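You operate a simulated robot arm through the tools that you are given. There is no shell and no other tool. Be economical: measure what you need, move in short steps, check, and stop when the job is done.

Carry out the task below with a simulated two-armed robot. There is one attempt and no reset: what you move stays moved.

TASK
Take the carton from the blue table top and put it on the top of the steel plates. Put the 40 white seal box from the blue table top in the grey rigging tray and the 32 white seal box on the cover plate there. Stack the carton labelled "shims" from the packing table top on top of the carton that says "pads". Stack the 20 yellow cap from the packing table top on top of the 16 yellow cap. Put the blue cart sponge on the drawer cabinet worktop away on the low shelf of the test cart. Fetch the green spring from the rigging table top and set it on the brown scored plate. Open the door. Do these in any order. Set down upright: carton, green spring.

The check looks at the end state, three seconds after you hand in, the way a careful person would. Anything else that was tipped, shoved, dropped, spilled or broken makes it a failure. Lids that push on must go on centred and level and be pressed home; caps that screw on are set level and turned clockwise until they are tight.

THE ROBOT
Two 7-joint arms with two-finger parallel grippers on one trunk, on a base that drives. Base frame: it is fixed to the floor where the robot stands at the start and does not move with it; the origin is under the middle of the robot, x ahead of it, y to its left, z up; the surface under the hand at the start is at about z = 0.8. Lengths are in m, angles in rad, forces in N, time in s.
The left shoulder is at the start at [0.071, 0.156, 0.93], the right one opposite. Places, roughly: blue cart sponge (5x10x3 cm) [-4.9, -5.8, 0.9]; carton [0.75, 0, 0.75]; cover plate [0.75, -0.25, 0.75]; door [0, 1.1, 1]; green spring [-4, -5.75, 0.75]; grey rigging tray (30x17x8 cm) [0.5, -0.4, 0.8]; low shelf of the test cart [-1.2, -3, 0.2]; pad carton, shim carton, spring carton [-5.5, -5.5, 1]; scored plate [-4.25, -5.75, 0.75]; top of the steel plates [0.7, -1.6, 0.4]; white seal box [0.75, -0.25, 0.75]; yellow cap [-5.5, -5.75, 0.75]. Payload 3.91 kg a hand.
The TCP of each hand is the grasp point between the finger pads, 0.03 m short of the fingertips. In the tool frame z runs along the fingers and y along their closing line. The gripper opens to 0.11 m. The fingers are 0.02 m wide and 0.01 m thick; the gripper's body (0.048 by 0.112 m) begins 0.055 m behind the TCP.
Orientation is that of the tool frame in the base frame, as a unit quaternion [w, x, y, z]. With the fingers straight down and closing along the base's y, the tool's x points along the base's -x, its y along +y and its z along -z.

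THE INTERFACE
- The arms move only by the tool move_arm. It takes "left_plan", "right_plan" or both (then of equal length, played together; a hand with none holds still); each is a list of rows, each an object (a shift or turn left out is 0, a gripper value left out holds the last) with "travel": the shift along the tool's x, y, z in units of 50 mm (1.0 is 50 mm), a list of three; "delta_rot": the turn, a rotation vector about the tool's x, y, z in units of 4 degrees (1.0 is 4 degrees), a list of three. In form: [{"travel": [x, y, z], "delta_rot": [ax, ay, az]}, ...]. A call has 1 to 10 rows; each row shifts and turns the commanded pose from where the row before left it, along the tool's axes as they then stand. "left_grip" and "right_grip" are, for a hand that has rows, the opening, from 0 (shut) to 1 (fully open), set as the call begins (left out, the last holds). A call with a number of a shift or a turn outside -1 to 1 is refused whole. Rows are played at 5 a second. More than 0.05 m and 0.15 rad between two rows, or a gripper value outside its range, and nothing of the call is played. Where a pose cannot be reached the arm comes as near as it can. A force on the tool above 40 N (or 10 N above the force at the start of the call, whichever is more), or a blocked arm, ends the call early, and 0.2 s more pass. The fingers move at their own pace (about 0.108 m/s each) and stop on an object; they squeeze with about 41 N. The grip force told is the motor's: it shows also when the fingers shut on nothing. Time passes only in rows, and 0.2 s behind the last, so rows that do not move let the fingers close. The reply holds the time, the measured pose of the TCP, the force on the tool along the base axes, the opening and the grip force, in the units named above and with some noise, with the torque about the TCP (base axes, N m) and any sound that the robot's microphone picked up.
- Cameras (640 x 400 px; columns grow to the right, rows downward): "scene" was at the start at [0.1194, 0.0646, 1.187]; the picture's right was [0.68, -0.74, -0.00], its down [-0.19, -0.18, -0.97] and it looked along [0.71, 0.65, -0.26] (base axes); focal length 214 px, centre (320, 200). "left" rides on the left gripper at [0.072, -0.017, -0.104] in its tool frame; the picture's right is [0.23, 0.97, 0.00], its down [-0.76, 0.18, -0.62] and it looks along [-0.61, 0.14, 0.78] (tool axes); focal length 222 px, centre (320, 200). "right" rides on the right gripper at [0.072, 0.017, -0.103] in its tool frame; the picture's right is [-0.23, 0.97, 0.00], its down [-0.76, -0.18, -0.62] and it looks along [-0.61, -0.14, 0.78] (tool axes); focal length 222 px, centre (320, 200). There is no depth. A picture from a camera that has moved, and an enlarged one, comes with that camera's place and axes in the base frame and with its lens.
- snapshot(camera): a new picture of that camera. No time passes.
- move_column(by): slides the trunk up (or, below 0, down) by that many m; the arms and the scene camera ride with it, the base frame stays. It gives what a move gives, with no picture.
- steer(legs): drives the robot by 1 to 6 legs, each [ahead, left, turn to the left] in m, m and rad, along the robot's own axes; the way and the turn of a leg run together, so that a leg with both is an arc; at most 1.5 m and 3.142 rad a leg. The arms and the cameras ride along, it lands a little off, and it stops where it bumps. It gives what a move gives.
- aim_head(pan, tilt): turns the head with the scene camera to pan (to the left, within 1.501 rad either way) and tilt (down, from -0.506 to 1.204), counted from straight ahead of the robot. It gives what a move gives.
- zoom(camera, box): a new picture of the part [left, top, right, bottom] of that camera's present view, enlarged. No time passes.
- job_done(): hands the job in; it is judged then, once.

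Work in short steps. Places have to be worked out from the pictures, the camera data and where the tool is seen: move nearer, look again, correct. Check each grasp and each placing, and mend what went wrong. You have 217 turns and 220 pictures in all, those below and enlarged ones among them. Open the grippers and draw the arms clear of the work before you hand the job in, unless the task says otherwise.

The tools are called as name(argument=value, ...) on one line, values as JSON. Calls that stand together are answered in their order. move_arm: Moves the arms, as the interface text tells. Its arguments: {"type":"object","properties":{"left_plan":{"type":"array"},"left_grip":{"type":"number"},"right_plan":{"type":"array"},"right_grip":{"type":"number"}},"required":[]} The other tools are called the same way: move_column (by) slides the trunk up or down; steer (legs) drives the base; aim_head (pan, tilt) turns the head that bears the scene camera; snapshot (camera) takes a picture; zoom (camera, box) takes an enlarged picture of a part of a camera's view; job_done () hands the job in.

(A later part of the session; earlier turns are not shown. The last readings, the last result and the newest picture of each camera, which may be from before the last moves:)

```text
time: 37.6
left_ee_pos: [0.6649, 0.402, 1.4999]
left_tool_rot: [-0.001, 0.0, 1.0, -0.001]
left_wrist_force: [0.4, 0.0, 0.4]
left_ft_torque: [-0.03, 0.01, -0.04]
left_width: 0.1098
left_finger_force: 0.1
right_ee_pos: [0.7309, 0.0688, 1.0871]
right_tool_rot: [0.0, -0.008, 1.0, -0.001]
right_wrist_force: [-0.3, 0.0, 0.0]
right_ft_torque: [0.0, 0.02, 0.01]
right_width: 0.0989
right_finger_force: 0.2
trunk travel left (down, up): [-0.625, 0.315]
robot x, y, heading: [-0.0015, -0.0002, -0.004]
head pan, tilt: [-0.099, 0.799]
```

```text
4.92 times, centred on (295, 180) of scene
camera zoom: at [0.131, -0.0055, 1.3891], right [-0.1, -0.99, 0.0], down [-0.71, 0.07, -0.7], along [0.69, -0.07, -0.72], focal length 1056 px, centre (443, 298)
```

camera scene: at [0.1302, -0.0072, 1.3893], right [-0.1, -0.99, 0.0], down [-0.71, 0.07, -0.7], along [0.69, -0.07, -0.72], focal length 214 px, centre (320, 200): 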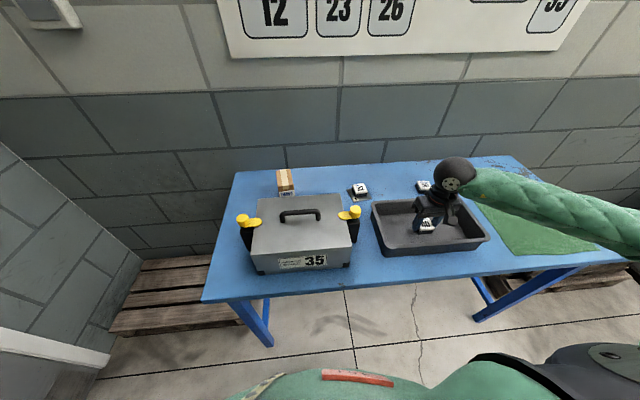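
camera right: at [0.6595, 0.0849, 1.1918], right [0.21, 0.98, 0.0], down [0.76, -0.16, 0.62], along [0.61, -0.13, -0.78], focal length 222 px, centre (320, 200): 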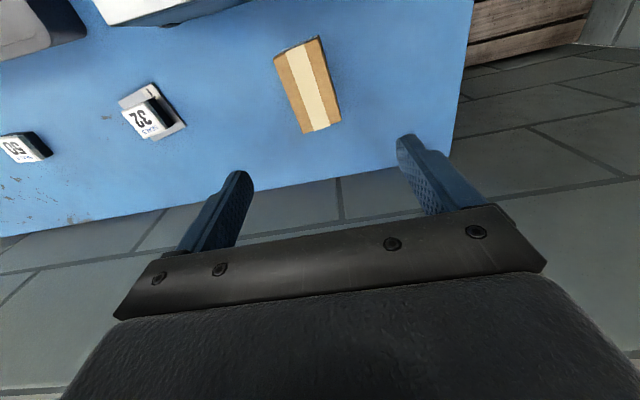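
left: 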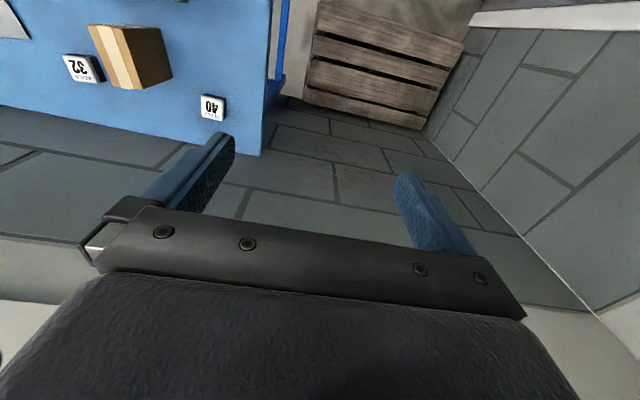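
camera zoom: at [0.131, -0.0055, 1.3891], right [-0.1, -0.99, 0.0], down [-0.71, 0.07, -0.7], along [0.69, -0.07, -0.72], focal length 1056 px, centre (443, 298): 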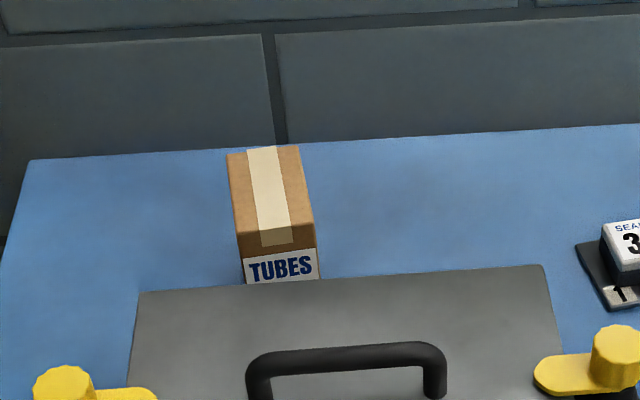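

The shift exceeded the limit; I resend it with separate rows.

move_arm(right_plan=[{"delta_rot": [0, 0, -0.7]}, {"delta_rot": [0, 0, -0.7]}, {"travel": [0.18, -0.18, 0.8]}, {"travel": [0, 0, 1]}, {"travel": [0, 0, 0.8]}], right_grip=0.9)

snapshot(camera="right")

zoom(camera="scene", box=[230, 130, 360, 210])

```text
time: 38.8
left_ee_pos: [0.6647, 0.4003, 1.5006]
left_tool_rot: [0.0, 0.0, 1.0, -0.001]
left_wrist_force: [0.2, -0.3, 0.0]
left_ft_torque: [0.01, 0.03, 0.01]
left_width: 0.1099
left_finger_force: 0.0
right_ee_pos: [0.7247, 0.0571, 0.9584]
right_tool_rot: [-0.001, -0.058, 0.998, 0.0]
right_wrist_force: [-0.4, 0.0, -0.8]
right_ft_torque: [0.02, 0.0, -0.02]
right_width: 0.0991
right_finger_force: 0.1
trunk travel left (down, up): [-0.625, 0.315]
robot x, y, heading: [-0.003, 0.0023, 0.001]
head pan, tilt: [-0.099, 0.799]
```

```text
190 pictures are left
camera right: at [0.6519, 0.0664, 1.062], right [0.11, 0.99, 0.0], down [0.78, -0.09, 0.62], along [0.62, -0.07, -0.78], focal length 222 px, centre (320, 200)
```

right: 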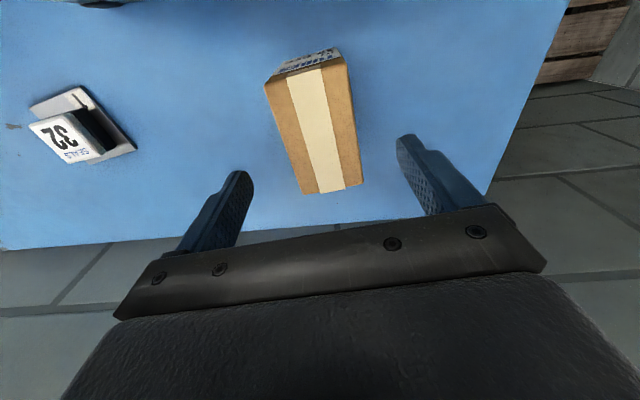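

```text
4.92 times, centred on (295, 170) of scene
camera zoom: at [0.1315, -0.0071, 1.3892], right [-0.1, -1.0, 0.0], down [-0.71, 0.07, -0.7], along [0.69, -0.07, -0.72], focal length 1056 px, centre (443, 348)
```

zoom: 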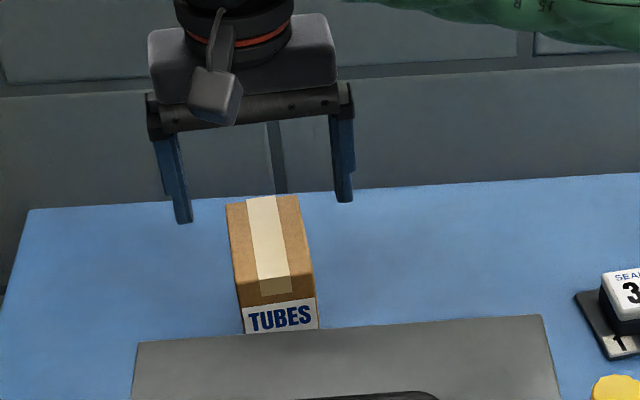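

Centred on the carton. I descend to z≈0.855 and grip.

move_arm(right_plan=[{"travel": [0, 0, 1]}, {"travel": [0, 0, 0.8]}, {"travel": [0, 0, 0.26]}, {}])

move_arm(right_plan=[{}, {}, {}, {"travel": [0, 0, -0.4]}], right_grip=0)

zoom(camera="scene", box=[230, 130, 360, 210])

```text
time: 39.8
left_ee_pos: [0.6654, 0.4012, 1.5013]
left_tool_rot: [-0.001, 0.0, 1.0, 0.0]
left_wrist_force: [0.3, -0.4, -0.2]
left_ft_torque: [0.01, -0.03, 0.01]
left_width: 0.11
left_finger_force: 0.0
right_ee_pos: [0.7256, 0.0575, 0.8552]
right_tool_rot: [0.0, -0.057, 0.998, 0.0]
right_wrist_force: [-0.2, 0.7, 0.0]
right_ft_torque: [0.01, -0.03, -0.03]
right_width: 0.0989
right_finger_force: 0.2
trunk travel left (down, up): [-0.625, 0.315]
robot x, y, heading: [0.0022, 0.0001, 0.004]
head pan, tilt: [-0.099, 0.799]
```

```text
time: 40.8
left_ee_pos: [0.6647, 0.4018, 1.5002]
left_tool_rot: [0.001, -0.001, 1.0, 0.001]
left_wrist_force: [0.0, 0.5, 0.0]
left_ft_torque: [-0.04, 0.01, 0.0]
left_width: 0.1101
left_finger_force: 0.1
right_ee_pos: [0.7244, 0.0579, 0.8754]
right_tool_rot: [-0.001, -0.057, 0.998, 0.0]
right_wrist_force: [0.7, 0.4, -3.0]
right_ft_torque: [0.0, -0.01, -0.01]
right_width: 0.0536
right_finger_force: 41.3
trunk travel left (down, up): [-0.625, 0.315]
robot x, y, heading: [-0.0012, -0.002, -0.0]
head pan, tilt: [-0.099, 0.799]
```

```text
4.92 times, centred on (295, 170) of scene
camera zoom: at [0.1306, -0.0064, 1.3891], right [-0.1, -1.0, 0.0], down [-0.71, 0.07, -0.7], along [0.69, -0.07, -0.72], focal length 1056 px, centre (443, 348)
```

zoom: 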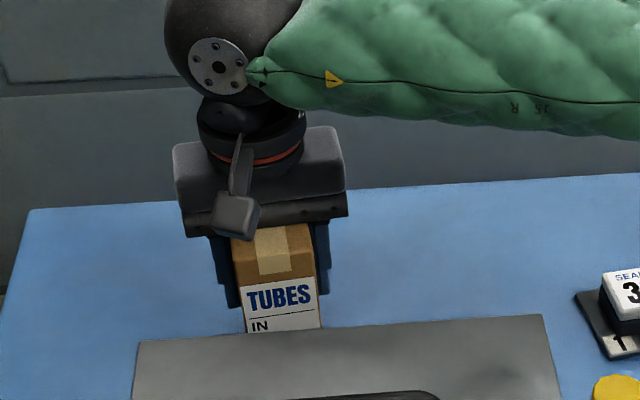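

Carton held (≈3 N). I lift it high and turn the head to find the steel plates at the right.

move_arm(right_plan=[{"travel": [0, 0, -1]}, {"travel": [0, 0, -1]}, {"travel": [0, 0, -1]}, {"travel": [0, 0, -1]}, {"travel": [0, 0, -1]}, {"travel": [0, 0, -1]}, {"travel": [0, 0, -1]}, {"travel": [0.6, -0.7, 0]}, {"travel": [0.6, -0.7, 0]}, {"travel": [0.6, -0.7, 0]}])

aim_head(pan=-1.25, tilt=0.6)

snapshot(camera="scene")

```text
time: 43.0
left_ee_pos: [0.6651, 0.4005, 1.5013]
left_tool_rot: [0.0, -0.001, 1.0, 0.0]
left_wrist_force: [-0.9, 0.1, -0.3]
left_ft_torque: [0.03, 0.01, -0.01]
left_width: 0.1101
left_finger_force: 0.1
right_ee_pos: [0.6456, -0.057, 1.2259]
right_tool_rot: [0.0, -0.058, 0.998, 0.0]
right_wrist_force: [0.2, 0.0, -3.2]
right_ft_torque: [0.0, -0.06, 0.0]
right_width: 0.0539
right_finger_force: 40.7
trunk travel left (down, up): [-0.625, 0.315]
robot x, y, heading: [0.0013, -0.0021, 0.001]
head pan, tilt: [-0.099, 0.799]
```

```text
time: 44.4
left_ee_pos: [0.6654, 0.4026, 1.5]
left_tool_rot: [-0.001, 0.0, 1.0, 0.0]
left_wrist_force: [-0.4, -0.8, -0.3]
left_ft_torque: [-0.02, 0.0, 0.02]
left_width: 0.1101
left_finger_force: 0.0
right_ee_pos: [0.6467, -0.0565, 1.225]
right_tool_rot: [0.0, -0.058, 0.998, 0.0]
right_wrist_force: [0.5, 0.1, -2.9]
right_ft_torque: [-0.03, 0.0, -0.02]
right_width: 0.0537
right_finger_force: 41.7
trunk travel left (down, up): [-0.625, 0.315]
robot x, y, heading: [-0.0001, -0.0005, 0.004]
head pan, tilt: [-1.25, 0.6]
```

```text
187 pictures are left
camera scene: at [0.0789, -0.0825, 1.406], right [-0.95, -0.32, 0.0], down [-0.18, 0.54, -0.82], along [0.26, -0.78, -0.57], focal length 214 px, centre (320, 200)
```

scene: 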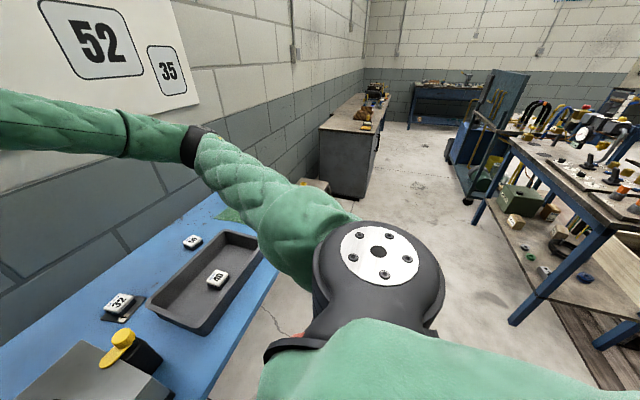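

The plates lie beyond the table's right end. I drive sideways right ~1.4 m keeping the heading, then look.

steer(legs=[[-0.1, -0.5, 0], [0, -0.85, 0]])

aim_head(pan=-0.5, tilt=0.8)

snapshot(camera="scene")

```text
time: 51.5
left_ee_pos: [0.5641, -0.9519, 1.5015]
left_tool_rot: [0.0, 0.005, 1.0, 0.0]
left_wrist_force: [-0.7, 0.1, -0.4]
left_ft_torque: [0.01, 0.02, 0.04]
left_width: 0.1099
left_finger_force: 0.0
right_ee_pos: [0.5422, -1.4101, 1.2248]
right_tool_rot: [0.0, -0.053, 0.999, 0.0]
right_wrist_force: [0.1, -0.2, -2.6]
right_ft_torque: [0.01, -0.03, 0.01]
right_width: 0.0537
right_finger_force: 40.6
trunk travel left (down, up): [-0.625, 0.315]
robot x, y, heading: [-0.1027, -1.3477, -0.008]
head pan, tilt: [-1.25, 0.6]
```

```text
time: 52.6
left_ee_pos: [0.5642, -0.9522, 1.5004]
left_tool_rot: [-0.001, 0.004, 1.0, 0.0]
left_wrist_force: [0.3, -0.1, -0.8]
left_ft_torque: [0.02, 0.02, -0.01]
left_width: 0.1101
left_finger_force: 0.1
right_ee_pos: [0.5411, -1.4104, 1.2248]
right_tool_rot: [-0.001, -0.054, 0.999, 0.0]
right_wrist_force: [0.6, 0.3, -3.5]
right_ft_torque: [0.02, -0.03, -0.04]
right_width: 0.0539
right_finger_force: 41.1
trunk travel left (down, up): [-0.625, 0.315]
robot x, y, heading: [-0.1044, -1.3398, -0.007]
head pan, tilt: [-0.499, 0.799]
```

```text
186 pictures are left
camera scene: at [0.0173, -1.3858, 1.3891], right [-0.49, -0.87, 0.0], down [-0.63, 0.35, -0.7], along [0.61, -0.34, -0.72], focal length 214 px, centre (320, 200)
```

scene: 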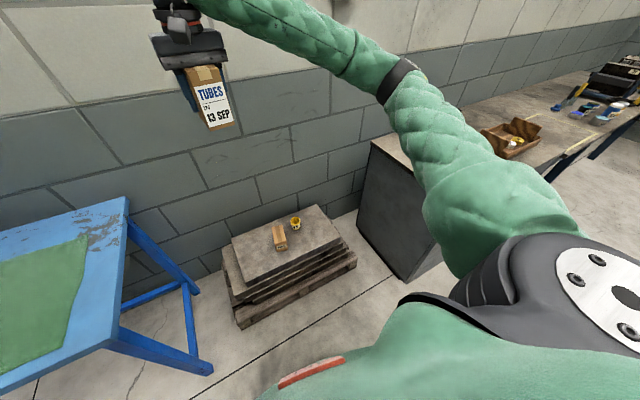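

The plate stack is visible with a carton and a yellow item on it already. I zoom.

zoom(camera="scene", box=[200, 180, 380, 340])

```text
2.50 times, centred on (290, 260) of scene
camera zoom: at [0.0173, -1.3858, 1.3891], right [-0.49, -0.87, 0.0], down [-0.63, 0.35, -0.7], along [0.61, -0.34, -0.72], focal length 536 px, centre (395, 50)
```

zoom: 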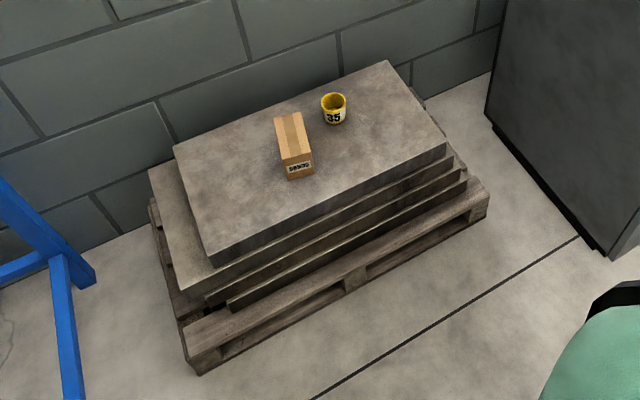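

Free spot on the plates: about (0.68,-1.37), top z≈0.4. I move the hand above it, lift the left hand a bit, and lower the trunk.

move_arm(right_plan=[{"travel": [-0.95, 0.17, 0]}, {"travel": [-0.95, 0.17, 0]}, {"travel": [-0.95, 0.17, 0]}], left_plan=[{"travel": [0.3, -0.5, -0.7]}, {"travel": [0.3, -0.5, -0.7]}, {"travel": [0.3, -0.5, -0.7]}])

move_column(by=-0.45)

snapshot(camera="right")

snapshot(camera="scene")

```text
time: 53.4
left_ee_pos: [0.518, -1.0259, 1.6062]
left_tool_rot: [-0.001, 0.004, 1.0, 0.001]
left_wrist_force: [-0.6, -0.6, 0.8]
left_ft_torque: [0.02, 0.01, 0.02]
left_width: 0.1101
left_finger_force: 0.0
right_ee_pos: [0.6807, -1.3707, 1.2242]
right_tool_rot: [0.0, -0.052, 0.999, 0.0]
right_wrist_force: [0.9, -0.2, -3.5]
right_ft_torque: [0.03, -0.02, 0.02]
right_width: 0.0538
right_finger_force: 41.1
trunk travel left (down, up): [-0.625, 0.315]
robot x, y, heading: [-0.1036, -1.3494, -0.004]
head pan, tilt: [-0.499, 0.799]
```

```text
refused: -0.45 is not a number from -0.4 to 0.4
```

```text
184 pictures are left
camera right: at [0.6078, -1.3607, 1.3283], right [0.12, 0.99, 0.0], down [0.78, -0.1, 0.62], along [0.62, -0.08, -0.78], focal length 222 px, centre (320, 200)
```

right: 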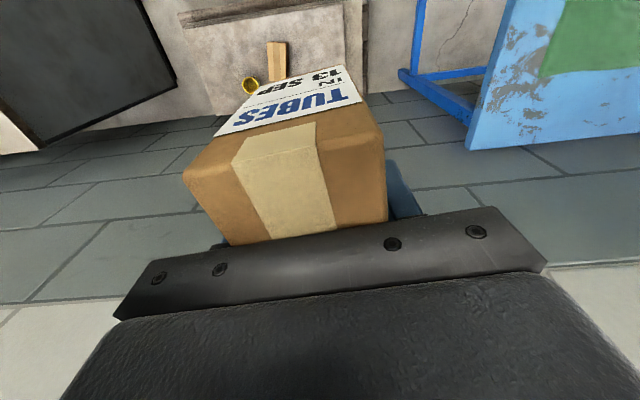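

```text
183 pictures are left
camera scene: at [0.0167, -1.3865, 1.389], right [-0.49, -0.87, 0.0], down [-0.63, 0.35, -0.7], along [0.61, -0.34, -0.72], focal length 214 px, centre (320, 200)
```

scene: 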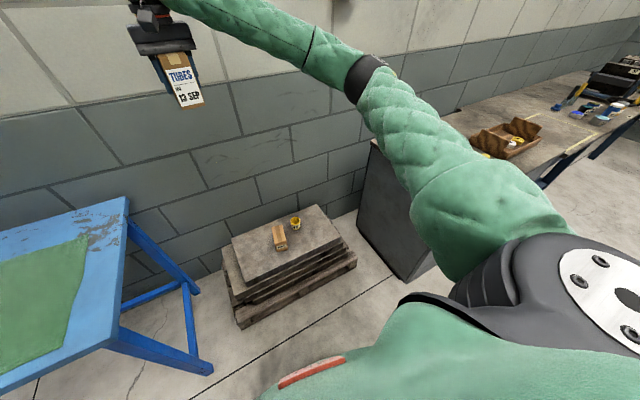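

I lower by 0.4 (limit) and look again.

move_column(by=-0.4)

snapshot(camera="right")

snapshot(camera="scene")

```text
time: 57.2
left_ee_pos: [0.5179, -1.0253, 1.2057]
left_tool_rot: [0.001, 0.005, 1.0, -0.001]
left_wrist_force: [0.3, 0.0, 0.3]
left_ft_torque: [0.01, 0.04, -0.05]
left_width: 0.1099
left_finger_force: 0.1
right_ee_pos: [0.681, -1.369, 0.8225]
right_tool_rot: [0.001, -0.054, 0.999, 0.001]
right_wrist_force: [-0.1, -0.1, -2.3]
right_ft_torque: [0.0, 0.0, 0.0]
right_width: 0.0537
right_finger_force: 41.0
trunk travel left (down, up): [-0.225, 0.715]
robot x, y, heading: [-0.1003, -1.3461, -0.013]
head pan, tilt: [-0.499, 0.799]
```

```text
182 pictures are left
camera right: at [0.6073, -1.3592, 0.928], right [0.12, 0.99, 0.0], down [0.78, -0.1, 0.62], along [0.62, -0.08, -0.78], focal length 222 px, centre (320, 200)
```

right: 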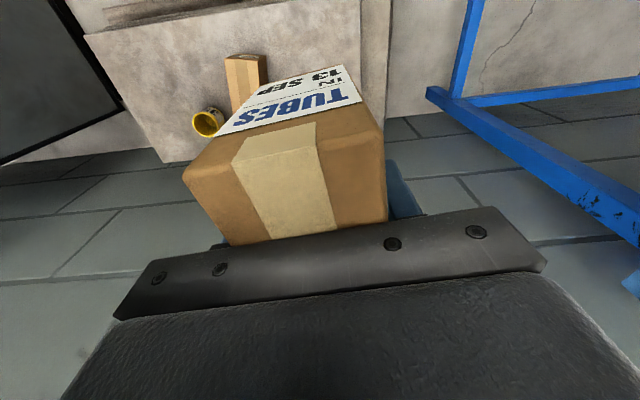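

```text
181 pictures are left
camera scene: at [0.017, -1.3857, 0.9892], right [-0.49, -0.87, 0.0], down [-0.63, 0.35, -0.7], along [0.61, -0.34, -0.72], focal length 214 px, centre (320, 200)
```

scene: 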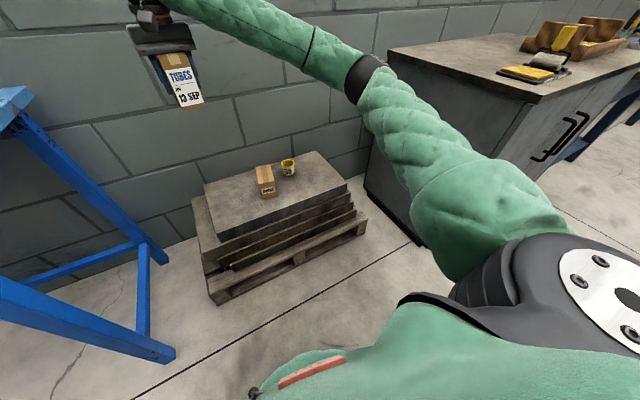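

I zoom to measure the stack top precisely.

zoom(camera="scene", box=[180, 140, 380, 265])

```text
3.20 times, centred on (280, 202) of scene
camera zoom: at [0.017, -1.3857, 0.9892], right [-0.49, -0.87, 0.0], down [-0.63, 0.35, -0.7], along [0.61, -0.34, -0.72], focal length 686 px, centre (448, 192)
```

zoom: 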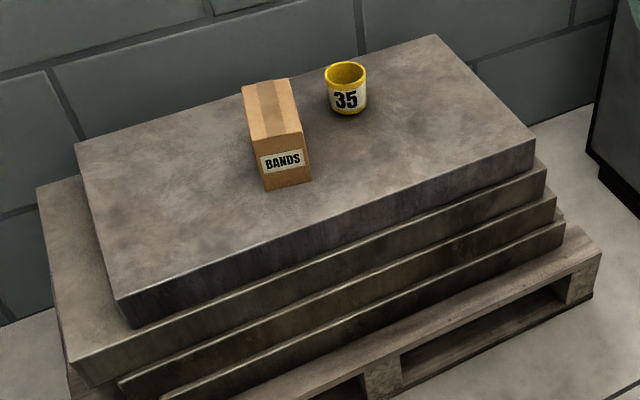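

Stack top z≈0.37, spans x 0.57–0.86, y -1.29…-1.82; spot (0.68,-1.37) is free. I lower the arm.

move_arm(right_plan=[{"travel": [0, 0, 1]}, {"travel": [0, 0, 1]}, {"travel": [0, 0, 1]}, {"travel": [0, 0, 1]}, {"travel": [0, 0, 1]}, {"travel": [0, 0, 1]}, {"travel": [0, 0, 0.6]}])

zoom(camera="scene", box=[180, 140, 380, 265])

snapshot(camera="right")

```text
time: 58.8
left_ee_pos: [0.5181, -1.0263, 1.2058]
left_tool_rot: [-0.001, 0.004, 1.0, 0.0]
left_wrist_force: [0.7, 0.4, 0.9]
left_ft_torque: [-0.01, 0.01, 0.03]
left_width: 0.1102
left_finger_force: 0.2
right_ee_pos: [0.6793, -1.3703, 0.4933]
right_tool_rot: [-0.001, -0.053, 0.999, 0.0]
right_wrist_force: [0.0, 0.3, -2.7]
right_ft_torque: [0.03, -0.03, 0.0]
right_width: 0.054
right_finger_force: 40.9
trunk travel left (down, up): [-0.225, 0.715]
robot x, y, heading: [-0.1077, -1.3437, -0.01]
head pan, tilt: [-0.499, 0.799]
```

```text
3.20 times, centred on (280, 202) of scene
camera zoom: at [0.0172, -1.3857, 0.9891], right [-0.49, -0.87, 0.0], down [-0.63, 0.35, -0.7], along [0.61, -0.34, -0.72], focal length 686 px, centre (448, 192)
```

zoom: 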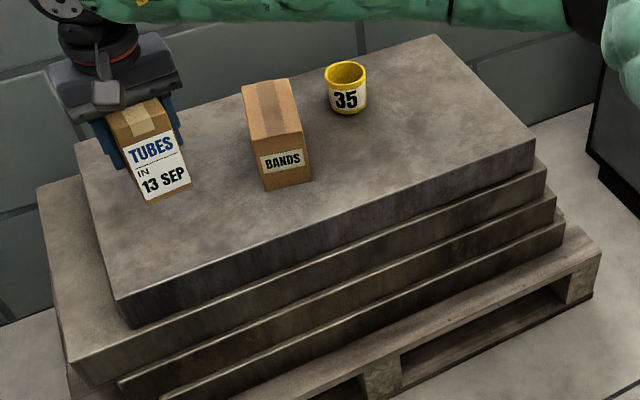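

```text
178 pictures are left
camera right: at [0.6064, -1.3597, 0.5968], right [0.12, 0.99, 0.0], down [0.78, -0.1, 0.62], along [0.62, -0.08, -0.78], focal length 222 px, centre (320, 200)
```

right: 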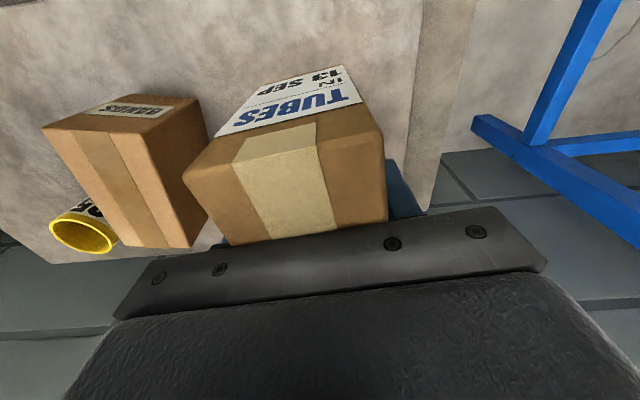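

Good placement. I lower further to contact.

move_arm(right_plan=[{"travel": [0, 0, 0.7]}, {"travel": [0, 0, 0.3]}, {}])

move_arm(right_plan=[{"travel": [0, 0, 0.1]}, {"travel": [0, 0, 0.1]}, {}])

```text
time: 59.6
left_ee_pos: [0.5184, -1.0253, 1.2057]
left_tool_rot: [-0.001, 0.004, 1.0, 0.0]
left_wrist_force: [-0.6, 0.6, 0.5]
left_ft_torque: [0.05, -0.02, 0.0]
left_width: 0.1098
left_finger_force: 0.0
right_ee_pos: [0.6806, -1.3695, 0.4436]
right_tool_rot: [-0.001, -0.052, 0.999, 0.0]
right_wrist_force: [0.5, 0.6, -2.9]
right_ft_torque: [-0.02, -0.02, 0.06]
right_width: 0.054
right_finger_force: 41.2
trunk travel left (down, up): [-0.225, 0.715]
robot x, y, heading: [-0.1037, -1.3442, -0.013]
head pan, tilt: [-0.499, 0.799]
```

```text
time: 60.4
left_ee_pos: [0.5184, -1.0259, 1.206]
left_tool_rot: [0.0, 0.004, 1.0, 0.001]
left_wrist_force: [-0.6, 0.8, -0.1]
left_ft_torque: [0.02, -0.02, 0.02]
left_width: 0.1101
left_finger_force: 0.1
right_ee_pos: [0.6801, -1.3699, 0.4365]
right_tool_rot: [0.0, -0.053, 0.999, 0.001]
right_wrist_force: [-0.7, -1.3, 9.0]
right_ft_torque: [-0.24, 0.58, 0.12]
right_width: 0.0538
right_finger_force: 40.6
trunk travel left (down, up): [-0.225, 0.715]
robot x, y, heading: [-0.1035, -1.3523, -0.011]
head pan, tilt: [-0.499, 0.799]
```

Contact at z≈0.4365. Release partially and rise.

move_arm(right_plan=[{}, {}, {"travel": [0, 0, -0.5]}, {"travel": [0, 0, -1]}, {"travel": [0, 0, -1]}, {"travel": [0, 0, -1]}, {"travel": [0, 0, -1]}], right_grip=0.75)

zoom(camera="scene", box=[180, 140, 380, 265])

```text
time: 62.0
left_ee_pos: [0.5176, -1.0252, 1.2067]
left_tool_rot: [0.0, 0.004, 1.0, 0.0]
left_wrist_force: [-0.3, 0.2, 0.6]
left_ft_torque: [0.03, -0.02, 0.03]
left_width: 0.1099
left_finger_force: 0.0
right_ee_pos: [0.6807, -1.3688, 0.6594]
right_tool_rot: [0.001, -0.054, 0.999, 0.0]
right_wrist_force: [0.3, 0.4, -0.3]
right_ft_torque: [0.0, -0.02, 0.01]
right_width: 0.0825
right_finger_force: 0.0
trunk travel left (down, up): [-0.225, 0.715]
robot x, y, heading: [-0.1071, -1.3519, -0.011]
head pan, tilt: [-0.499, 0.799]
```

```text
3.20 times, centred on (280, 202) of scene
camera zoom: at [0.0165, -1.3856, 0.9892], right [-0.49, -0.87, 0.0], down [-0.63, 0.35, -0.7], along [0.61, -0.34, -0.72], focal length 686 px, centre (448, 192)
```

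zoom: 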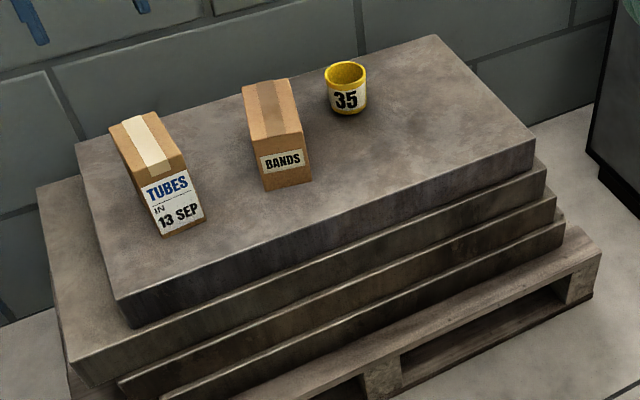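

Carton stands upright on the plates. Next the door: I raise hand and trunk, then drive back and face the door.

move_arm(right_plan=[{"travel": [0, 0, -1]}, {"travel": [0, 0, -1]}, {"travel": [0, 0, -1]}, {"travel": [0, 0, -1]}, {"travel": [0, 0, -1]}, {"travel": [0.7, 0, -0.6]}, {"travel": [0.7, 0, -0.6]}, {"travel": [0.7, 0, -0.6]}])

move_column(by=0.3)

steer(legs=[[-0.25, 0, 0], [0, 1.0, 0], [0, 0, 1.56]])

aim_head(pan=0, tilt=0.3)

snapshot(camera="scene")

```text
time: 63.8
left_ee_pos: [0.5175, -1.0259, 1.2074]
left_tool_rot: [0.001, 0.004, 1.0, 0.0]
left_wrist_force: [-0.5, -0.2, 0.0]
left_ft_torque: [-0.02, 0.0, 0.0]
left_width: 0.1099
left_finger_force: 0.0
right_ee_pos: [0.5753, -1.3814, 1.0011]
right_tool_rot: [0.0, -0.053, 0.999, 0.0]
right_wrist_force: [0.3, 0.4, 0.5]
right_ft_torque: [-0.03, -0.01, 0.0]
right_width: 0.0824
right_finger_force: 0.1
trunk travel left (down, up): [-0.225, 0.715]
robot x, y, heading: [-0.1067, -1.3501, -0.01]
head pan, tilt: [-0.499, 0.799]
```

```text
time: 66.8
left_ee_pos: [0.5183, -1.0242, 1.5054]
left_tool_rot: [-0.001, 0.004, 1.0, 0.0]
left_wrist_force: [0.1, -0.7, 0.4]
left_ft_torque: [0.0, -0.02, 0.03]
left_width: 0.1102
left_finger_force: 0.1
right_ee_pos: [0.577, -1.381, 1.3004]
right_tool_rot: [0.0, -0.054, 0.999, 0.0]
right_wrist_force: [-0.1, 0.4, 0.2]
right_ft_torque: [0.0, -0.01, -0.01]
right_width: 0.0823
right_finger_force: 0.1
trunk travel left (down, up): [-0.525, 0.415]
robot x, y, heading: [-0.1027, -1.3452, -0.008]
head pan, tilt: [-0.499, 0.799]
```

```text
time: 77.2
left_ee_pos: [-0.6532, 0.2854, 1.5071]
left_tool_rot: [0.0, -0.697, 0.717, 0.0]
left_wrist_force: [0.2, 0.2, 0.2]
left_ft_torque: [0.02, -0.04, -0.02]
left_width: 0.11
left_finger_force: 0.1
right_ee_pos: [-0.2967, 0.3367, 1.3]
right_tool_rot: [0.0, 0.737, -0.676, 0.001]
right_wrist_force: [-1.1, -0.6, -0.3]
right_ft_torque: [0.0, 0.0, -0.03]
right_width: 0.0828
right_finger_force: 0.1
trunk travel left (down, up): [-0.525, 0.415]
robot x, y, heading: [-0.3457, -0.3433, 1.545]
head pan, tilt: [-0.499, 0.799]
```

```text
time: 78.2
left_ee_pos: [-0.6532, 0.285, 1.5063]
left_tool_rot: [-0.001, -0.697, 0.717, -0.001]
left_wrist_force: [-0.4, -0.2, 0.8]
left_ft_torque: [0.01, 0.02, 0.02]
left_width: 0.1099
left_finger_force: 0.1
right_ee_pos: [-0.2958, 0.336, 1.3006]
right_tool_rot: [-0.001, 0.737, -0.676, 0.0]
right_wrist_force: [-0.2, -0.9, -0.9]
right_ft_torque: [-0.03, 0.01, 0.0]
right_width: 0.0825
right_finger_force: 0.0
trunk travel left (down, up): [-0.525, 0.415]
robot x, y, heading: [-0.3378, -0.3419, 1.541]
head pan, tilt: [0.0, 0.3]
```

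```text
176 pictures are left
camera scene: at [-0.3394, -0.1993, 1.3334], right [1.0, -0.03, 0.0], down [-0.01, -0.3, -0.95], along [0.03, 0.95, -0.3], focal length 214 px, centre (320, 200)
```

scene: 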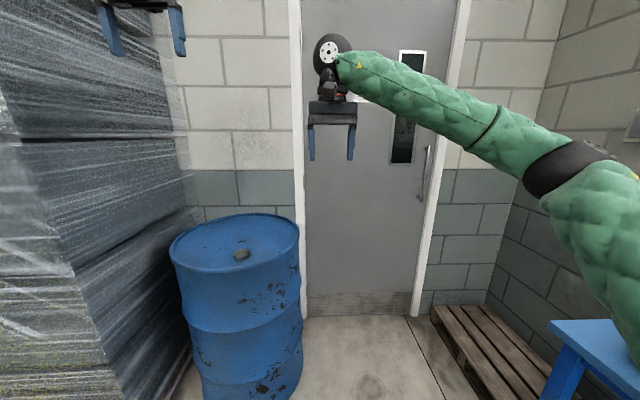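

The door has a vertical pull handle on its right; I zoom for details (hinge side).

zoom(camera="scene", box=[360, 100, 480, 220])

zoom(camera="scene", box=[280, 0, 480, 330])

```text
3.33 times, centred on (420, 160) of scene
camera zoom: at [-0.3394, -0.1993, 1.3334], right [1.0, -0.03, 0.0], down [-0.01, -0.3, -0.95], along [0.03, 0.95, -0.3], focal length 715 px, centre (-13, 333)
```

zoom: 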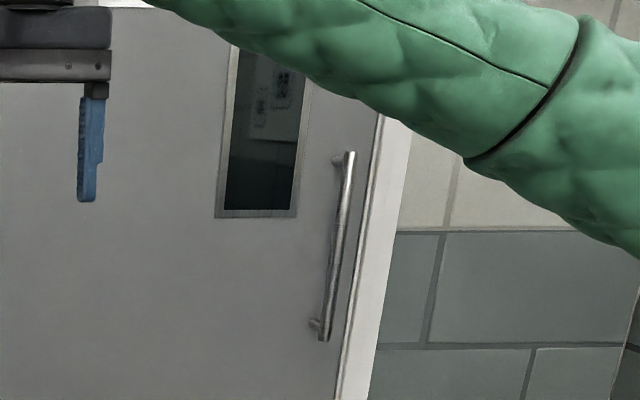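

```text
1.21 times, centred on (380, 165) of scene
camera zoom: at [-0.3394, -0.1993, 1.3334], right [1.0, -0.03, 0.0], down [-0.01, -0.3, -0.95], along [0.03, 0.95, -0.3], focal length 260 px, centre (247, 242)
```

zoom: 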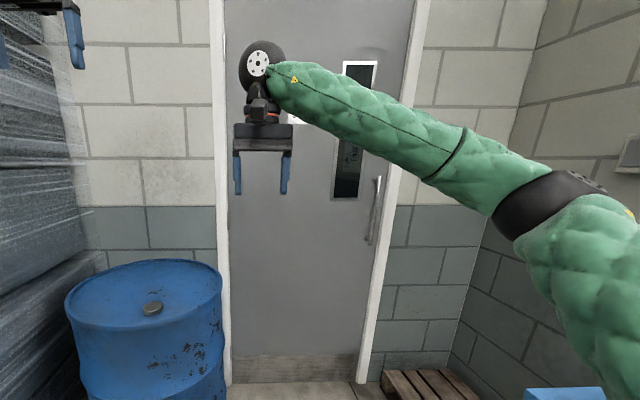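

A vertical pull bar at about x=0.35, z 0.91–1.26, y≈1.09; hinges on the left, so it pulls towards us. I turn the right hand to point horizontally forward (rotating about tool −y).

move_arm(right_plan=[{"delta_rot": [0, -1, 0], "travel": [0, 0, 0.5]}, {"delta_rot": [0, -1, 0]}, {"delta_rot": [0, -1, 0]}, {"delta_rot": [0, -1, 0]}, {"delta_rot": [0, -1, 0]}, {"delta_rot": [0, -1, 0]}, {"delta_rot": [0, -1, 0]}, {"delta_rot": [0, -1, 0]}, {"delta_rot": [0, -1, 0]}, {"delta_rot": [0, -1, 0]}], right_grip=1)

move_arm(right_plan=[{"delta_rot": [0, -1, 0]}, {"delta_rot": [0, -1, 0]}, {"delta_rot": [0, -1, 0]}, {"delta_rot": [0, -1, 0]}, {"delta_rot": [0, -1, 0]}, {"delta_rot": [0, -1, 0]}, {"delta_rot": [0, -1, 0]}, {"delta_rot": [0, -1, 0]}, {"delta_rot": [0, -1, 0]}, {"delta_rot": [0, -1, 0]}])

move_arm(right_plan=[{"delta_rot": [0, -1, 0]}, {"delta_rot": [0, -1, 0]}, {"delta_rot": [0, -0.5, 0]}])

snapshot(camera="right")

snapshot(camera="scene")

```text
time: 80.3
left_ee_pos: [-0.6523, 0.2843, 1.5056]
left_tool_rot: [0.0, -0.697, 0.717, 0.001]
left_wrist_force: [0.2, 0.3, 0.5]
left_ft_torque: [0.02, -0.01, 0.01]
left_width: 0.1102
left_finger_force: 0.0
right_ee_pos: [-0.2965, 0.335, 1.2746]
right_tool_rot: [-0.231, 0.693, -0.635, -0.252]
right_wrist_force: [0.4, 0.8, -0.8]
right_ft_torque: [0.02, 0.01, 0.02]
right_width: 0.11
right_finger_force: 0.1
trunk travel left (down, up): [-0.525, 0.415]
robot x, y, heading: [-0.3471, -0.3455, 1.546]
head pan, tilt: [0.0, 0.3]
```

```text
time: 82.5
left_ee_pos: [-0.6522, 0.2843, 1.5052]
left_tool_rot: [-0.001, -0.697, 0.717, 0.0]
left_wrist_force: [0.4, -0.1, 0.1]
left_ft_torque: [-0.04, -0.04, 0.02]
left_width: 0.1101
left_finger_force: 0.1
right_ee_pos: [-0.2952, 0.3346, 1.2767]
right_tool_rot: [-0.435, 0.564, -0.518, -0.474]
right_wrist_force: [-0.4, 0.4, 0.5]
right_ft_torque: [0.01, -0.01, 0.02]
right_width: 0.1102
right_finger_force: 0.2
trunk travel left (down, up): [-0.525, 0.415]
robot x, y, heading: [-0.3438, -0.3467, 1.548]
head pan, tilt: [0.0, 0.3]
```

```text
time: 83.3
left_ee_pos: [-0.6531, 0.2847, 1.5068]
left_tool_rot: [-0.001, -0.697, 0.717, 0.0]
left_wrist_force: [-0.6, -0.2, 0.4]
left_ft_torque: [0.01, 0.0, 0.03]
left_width: 0.11
left_finger_force: 0.0
right_ee_pos: [-0.2965, 0.3357, 1.2749]
right_tool_rot: [-0.478, 0.521, -0.478, -0.521]
right_wrist_force: [0.6, -0.4, 0.6]
right_ft_torque: [-0.01, 0.01, -0.02]
right_width: 0.1096
right_finger_force: 0.1
trunk travel left (down, up): [-0.525, 0.415]
robot x, y, heading: [-0.341, -0.3444, 1.548]
head pan, tilt: [0.0, 0.3]
```

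```text
173 pictures are left
camera right: at [-0.3032, 0.232, 1.203], right [-0.97, -0.08, 0.23], down [0.23, -0.61, 0.76], along [0.07, 0.79, 0.61], focal length 222 px, centre (320, 200)
```

right: 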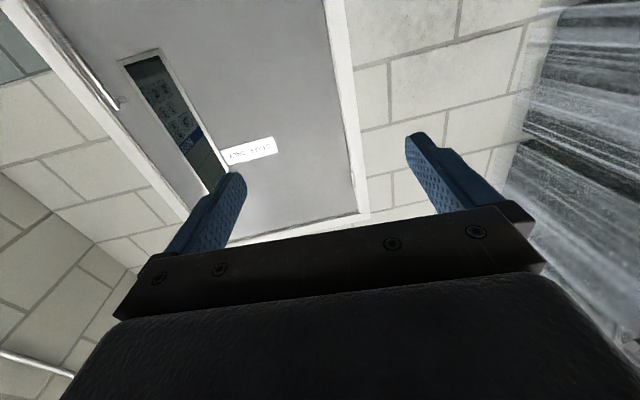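

```text
172 pictures are left
camera scene: at [-0.3394, -0.1993, 1.3335], right [1.0, -0.03, 0.0], down [-0.01, -0.3, -0.96], along [0.03, 0.95, -0.3], focal length 214 px, centre (320, 200)
```

scene: 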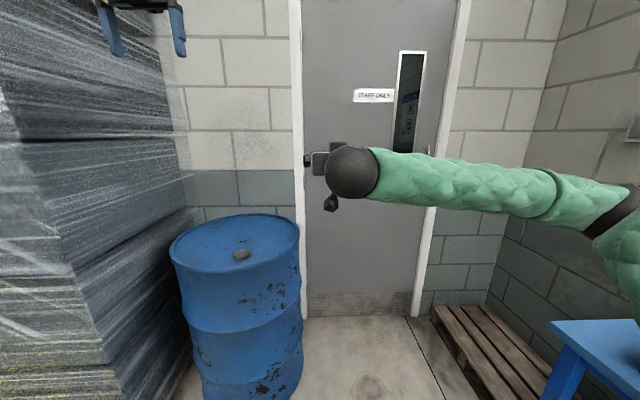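

Hand is horizontal. I drive ahead and right to about (-0.08, 0.0).

steer(legs=[[0.34, -0.25, 0.02]])

move_arm(right_plan=[{"travel": [1, 0, 0]}, {"travel": [1, 0, 0]}, {"travel": [1, 0, 0]}, {"travel": [0.8, 0, 0]}, {"travel": [0, -1, 0]}, {"travel": [0, -1, 0]}, {"travel": [0, -1, 0]}, {"travel": [0, -1, 0]}])

aim_head(pan=-0.4, tilt=0.4)

snapshot(camera="scene")

snapshot(camera="right")

```text
time: 85.9
left_ee_pos: [-0.4118, 0.6166, 1.5051]
left_tool_rot: [-0.001, -0.704, 0.71, -0.001]
left_wrist_force: [1.5, 0.0, 0.3]
left_ft_torque: [-0.04, 0.03, 0.0]
left_width: 0.1102
left_finger_force: 0.0
right_ee_pos: [-0.0545, 0.6735, 1.2759]
right_tool_rot: [-0.472, 0.526, -0.473, -0.526]
right_wrist_force: [-0.6, 0.1, 0.7]
right_ft_torque: [0.01, 0.0, -0.04]
right_width: 0.1099
right_finger_force: 0.1
trunk travel left (down, up): [-0.525, 0.415]
robot x, y, heading: [-0.0902, -0.0062, 1.562]
head pan, tilt: [0.0, 0.3]
```

```text
time: 87.7
left_ee_pos: [-0.4073, 0.6127, 1.5083]
left_tool_rot: [0.0, -0.704, 0.71, 0.001]
left_wrist_force: [0.3, -0.4, 0.6]
left_ft_torque: [0.05, 0.04, 0.01]
left_width: 0.11
left_finger_force: 0.2
right_ee_pos: [0.0481, 0.6585, 1.1715]
right_tool_rot: [-0.472, 0.526, -0.485, -0.515]
right_wrist_force: [0.7, 0.2, -0.1]
right_ft_torque: [0.03, 0.02, 0.07]
right_width: 0.1099
right_finger_force: 0.1
right hand out of reach, approached as far as the arm can: row 5, 6, 7, 8
trunk travel left (down, up): [-0.525, 0.415]
robot x, y, heading: [-0.0897, -0.012, 1.562]
head pan, tilt: [0.0, 0.3]
```

```text
time: 88.6
left_ee_pos: [-0.4113, 0.6144, 1.5064]
left_tool_rot: [0.0, -0.704, 0.71, 0.0]
left_wrist_force: [-0.1, 0.0, 0.5]
left_ft_torque: [0.03, -0.01, -0.03]
left_width: 0.1101
left_finger_force: 0.1
right_ee_pos: [0.0454, 0.6613, 1.1709]
right_tool_rot: [-0.473, 0.527, -0.485, -0.513]
right_wrist_force: [0.3, -0.3, 0.6]
right_ft_torque: [-0.02, 0.02, -0.02]
right_width: 0.1099
right_finger_force: 0.0
trunk travel left (down, up): [-0.525, 0.415]
robot x, y, heading: [-0.0905, -0.0072, 1.559]
head pan, tilt: [-0.4, 0.4]
```

```text
171 pictures are left
camera scene: at [-0.0524, 0.1293, 1.3243], right [0.92, -0.4, 0.0], down [-0.15, -0.36, -0.92], along [0.37, 0.85, -0.39], focal length 214 px, centre (320, 200)
```

scene: 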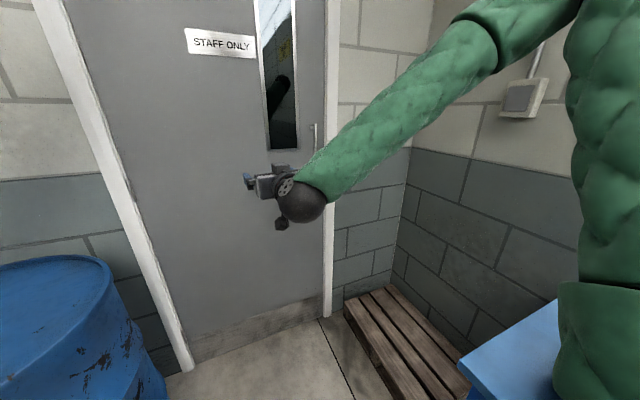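

```text
170 pictures are left
camera right: at [0.0369, 0.5557, 1.1012], right [-0.97, -0.08, 0.23], down [0.23, -0.59, 0.78], along [0.07, 0.81, 0.59], focal length 222 px, centre (320, 200)
```

right: 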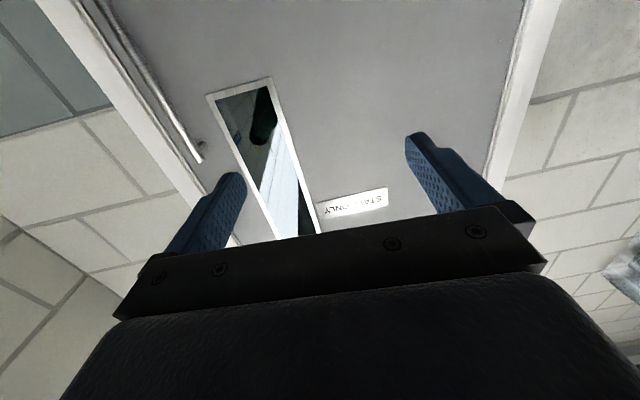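

The wrist can't go right while horizontal. I tilt the hand back to ~45° and yaw it right ~20°, which should reach better.

move_arm(right_plan=[{"delta_rot": [0, 1, 0]}, {"delta_rot": [0, 1, 0]}, {"delta_rot": [0, 1, 0]}, {"delta_rot": [0, 1, 0]}, {"delta_rot": [0, 1, 0]}, {"delta_rot": [0, 1, 0]}, {"delta_rot": [0, 1, 0]}, {"delta_rot": [0, 1, 0]}, {"delta_rot": [0, 1, 0]}, {"delta_rot": [0, 1, 0]}])

move_arm(right_plan=[{"delta_rot": [0.7, 0, 0.7]}, {"delta_rot": [0.7, 0, 0.7]}, {"delta_rot": [0.7, 0, 0.7]}, {"delta_rot": [0.7, 0, 0.7]}, {"delta_rot": [0.7, 0, 0.7]}, {"delta_rot": [0.7, 0, 0.7]}])

move_arm(right_plan=[{"travel": [0, -1, 0]}, {"travel": [0, -1, 0]}, {"travel": [0, -1, 0]}, {"travel": [0, -1, 0]}])

snapshot(camera="scene")

```text
time: 90.8
left_ee_pos: [-0.4116, 0.6149, 1.5057]
left_tool_rot: [0.0, -0.704, 0.71, -0.001]
left_wrist_force: [0.0, -0.3, 0.0]
left_ft_torque: [0.01, 0.01, 0.01]
left_width: 0.1099
left_finger_force: 0.2
right_ee_pos: [0.0445, 0.6602, 1.1697]
right_tool_rot: [-0.282, 0.674, -0.606, -0.313]
right_wrist_force: [0.0, 1.1, -0.8]
right_ft_torque: [0.01, 0.01, 0.0]
right_width: 0.1098
right_finger_force: 0.0
trunk travel left (down, up): [-0.525, 0.415]
robot x, y, heading: [-0.092, -0.0068, 1.56]
head pan, tilt: [-0.4, 0.4]
```

```text
time: 92.2
left_ee_pos: [-0.4114, 0.6174, 1.5061]
left_tool_rot: [0.0, -0.704, 0.71, 0.0]
left_wrist_force: [0.4, -0.4, -0.1]
left_ft_torque: [-0.02, -0.03, 0.02]
left_width: 0.1102
left_finger_force: 0.0
right_ee_pos: [0.0457, 0.6602, 1.1705]
right_tool_rot: [0.329, -0.53, 0.737, 0.26]
right_wrist_force: [0.2, 0.2, 0.1]
right_ft_torque: [0.04, 0.02, -0.01]
right_width: 0.11
right_finger_force: 0.1
trunk travel left (down, up): [-0.525, 0.415]
robot x, y, heading: [-0.0903, -0.0061, 1.564]
head pan, tilt: [-0.4, 0.4]
```

```text
time: 93.2
left_ee_pos: [-0.4077, 0.6136, 1.5076]
left_tool_rot: [-0.001, -0.704, 0.71, 0.0]
left_wrist_force: [1.4, 0.0, -0.5]
left_ft_torque: [0.0, 0.04, -0.01]
left_width: 0.1103
left_finger_force: 0.1
right_ee_pos: [0.2381, 0.5984, 1.1637]
right_tool_rot: [0.329, -0.53, 0.737, 0.262]
right_wrist_force: [-0.1, 0.2, -0.2]
right_ft_torque: [-0.01, 0.04, 0.0]
right_width: 0.1105
right_finger_force: 0.1
trunk travel left (down, up): [-0.525, 0.415]
robot x, y, heading: [-0.0891, -0.0078, 1.56]
head pan, tilt: [-0.4, 0.4]
```

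```text
169 pictures are left
camera scene: at [-0.0499, 0.1286, 1.3245], right [0.92, -0.4, 0.0], down [-0.16, -0.36, -0.92], along [0.36, 0.85, -0.39], focal length 214 px, centre (320, 200)
```

scene: 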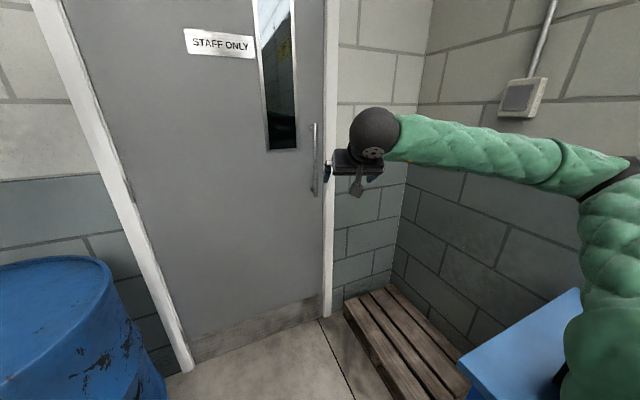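

This pose works. The bar is about (0.32,1.045), z 0.93–1.27. I drive 0.2 m ahead and look from the hand.

steer(legs=[[0.2, -0.03, 0]])

snapshot(camera="right")

snapshot(camera="scene")

```text
time: 94.8
left_ee_pos: [-0.3798, 0.8173, 1.5063]
left_tool_rot: [0.0, -0.704, 0.711, 0.0]
left_wrist_force: [0.5, 1.6, -0.1]
left_ft_torque: [-0.05, 0.03, -0.03]
left_width: 0.11
left_finger_force: 0.1
right_ee_pos: [0.2675, 0.8008, 1.1622]
right_tool_rot: [0.328, -0.531, 0.737, 0.26]
right_wrist_force: [-0.1, 1.0, -0.1]
right_ft_torque: [0.01, 0.02, -0.03]
right_width: 0.11
right_finger_force: 0.1
trunk travel left (down, up): [-0.525, 0.415]
robot x, y, heading: [-0.0565, 0.191, 1.559]
head pan, tilt: [-0.4, 0.4]
```

```text
168 pictures are left
camera right: at [0.2141, 0.6867, 1.175], right [-0.88, 0.43, 0.21], down [0.21, -0.04, 0.98], along [0.43, 0.9, -0.05], focal length 222 px, centre (320, 200)
```

right: 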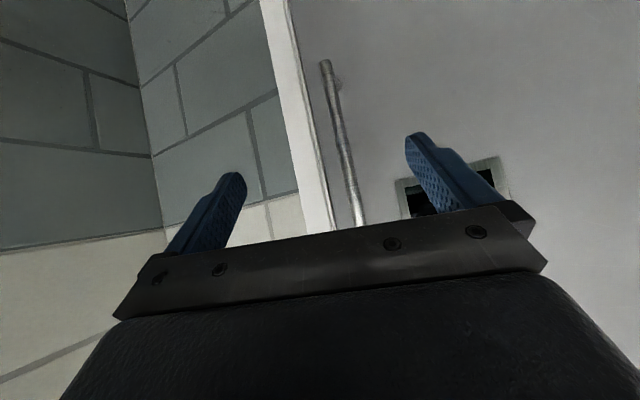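

```text
167 pictures are left
camera scene: at [-0.0205, 0.3307, 1.3241], right [0.92, -0.4, 0.0], down [-0.15, -0.36, -0.92], along [0.37, 0.84, -0.39], focal length 214 px, centre (320, 200)
```

scene: 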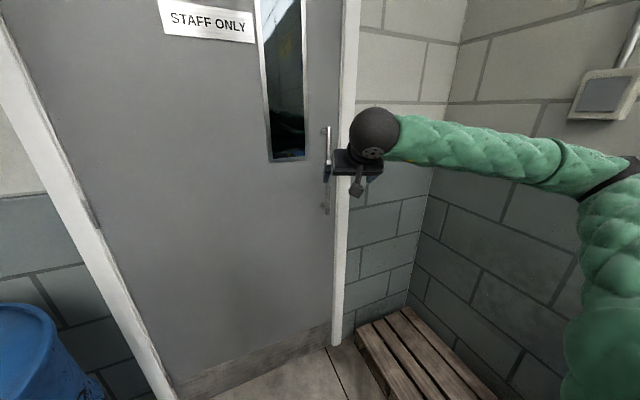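

Bar located near (0.32,1.04). I align laterally, then advance along the fingers most of the way and check.

move_arm(right_plan=[{"travel": [-0.8, 0.18, 0]}, {"travel": [-0.79, 0.18, 0]}, {"travel": [0, 0, 1]}, {"travel": [0, 0, 1]}, {"travel": [0, 0, 0.8]}])

snapshot(camera="right")

snapshot(camera="scene")

```text
time: 96.0
left_ee_pos: [-0.3795, 0.8163, 1.5053]
left_tool_rot: [-0.001, -0.704, 0.71, -0.001]
left_wrist_force: [0.9, 0.7, 0.9]
left_ft_torque: [-0.01, 0.0, 0.0]
left_width: 0.11
left_finger_force: 0.1
right_ee_pos: [0.2965, 0.9563, 1.1342]
right_tool_rot: [0.328, -0.53, 0.737, 0.261]
right_wrist_force: [0.4, 0.9, 0.0]
right_ft_torque: [0.01, 0.02, 0.04]
right_width: 0.11
right_finger_force: 0.0
trunk travel left (down, up): [-0.525, 0.415]
robot x, y, heading: [-0.0616, 0.1961, 1.562]
head pan, tilt: [-0.4, 0.4]
```

```text
166 pictures are left
camera right: at [0.2438, 0.8436, 1.1462], right [-0.88, 0.43, 0.21], down [0.21, -0.04, 0.98], along [0.43, 0.9, -0.05], focal length 222 px, centre (320, 200)
```

right: 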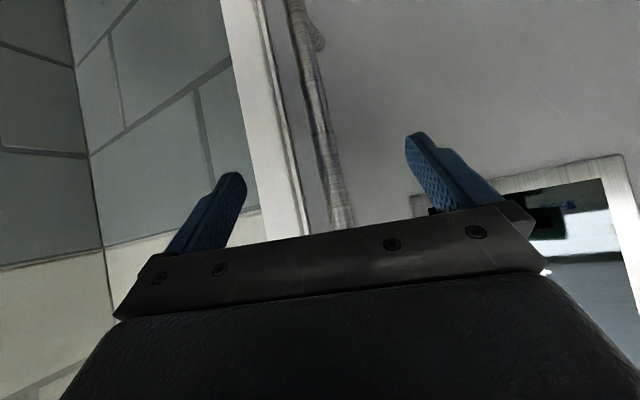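

```text
165 pictures are left
camera scene: at [-0.02, 0.3303, 1.3242], right [0.92, -0.4, 0.0], down [-0.15, -0.36, -0.92], along [0.37, 0.84, -0.39], focal length 214 px, centre (320, 200)
```

scene: 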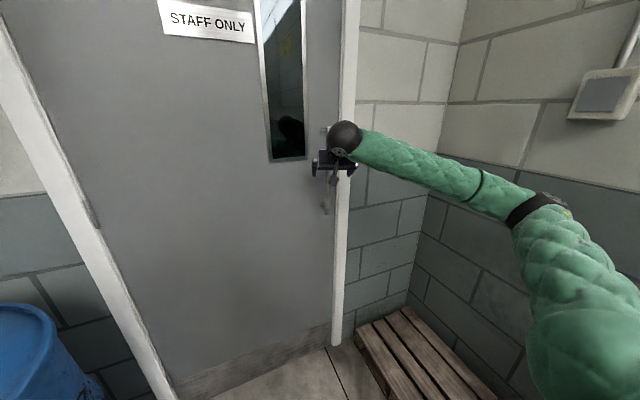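

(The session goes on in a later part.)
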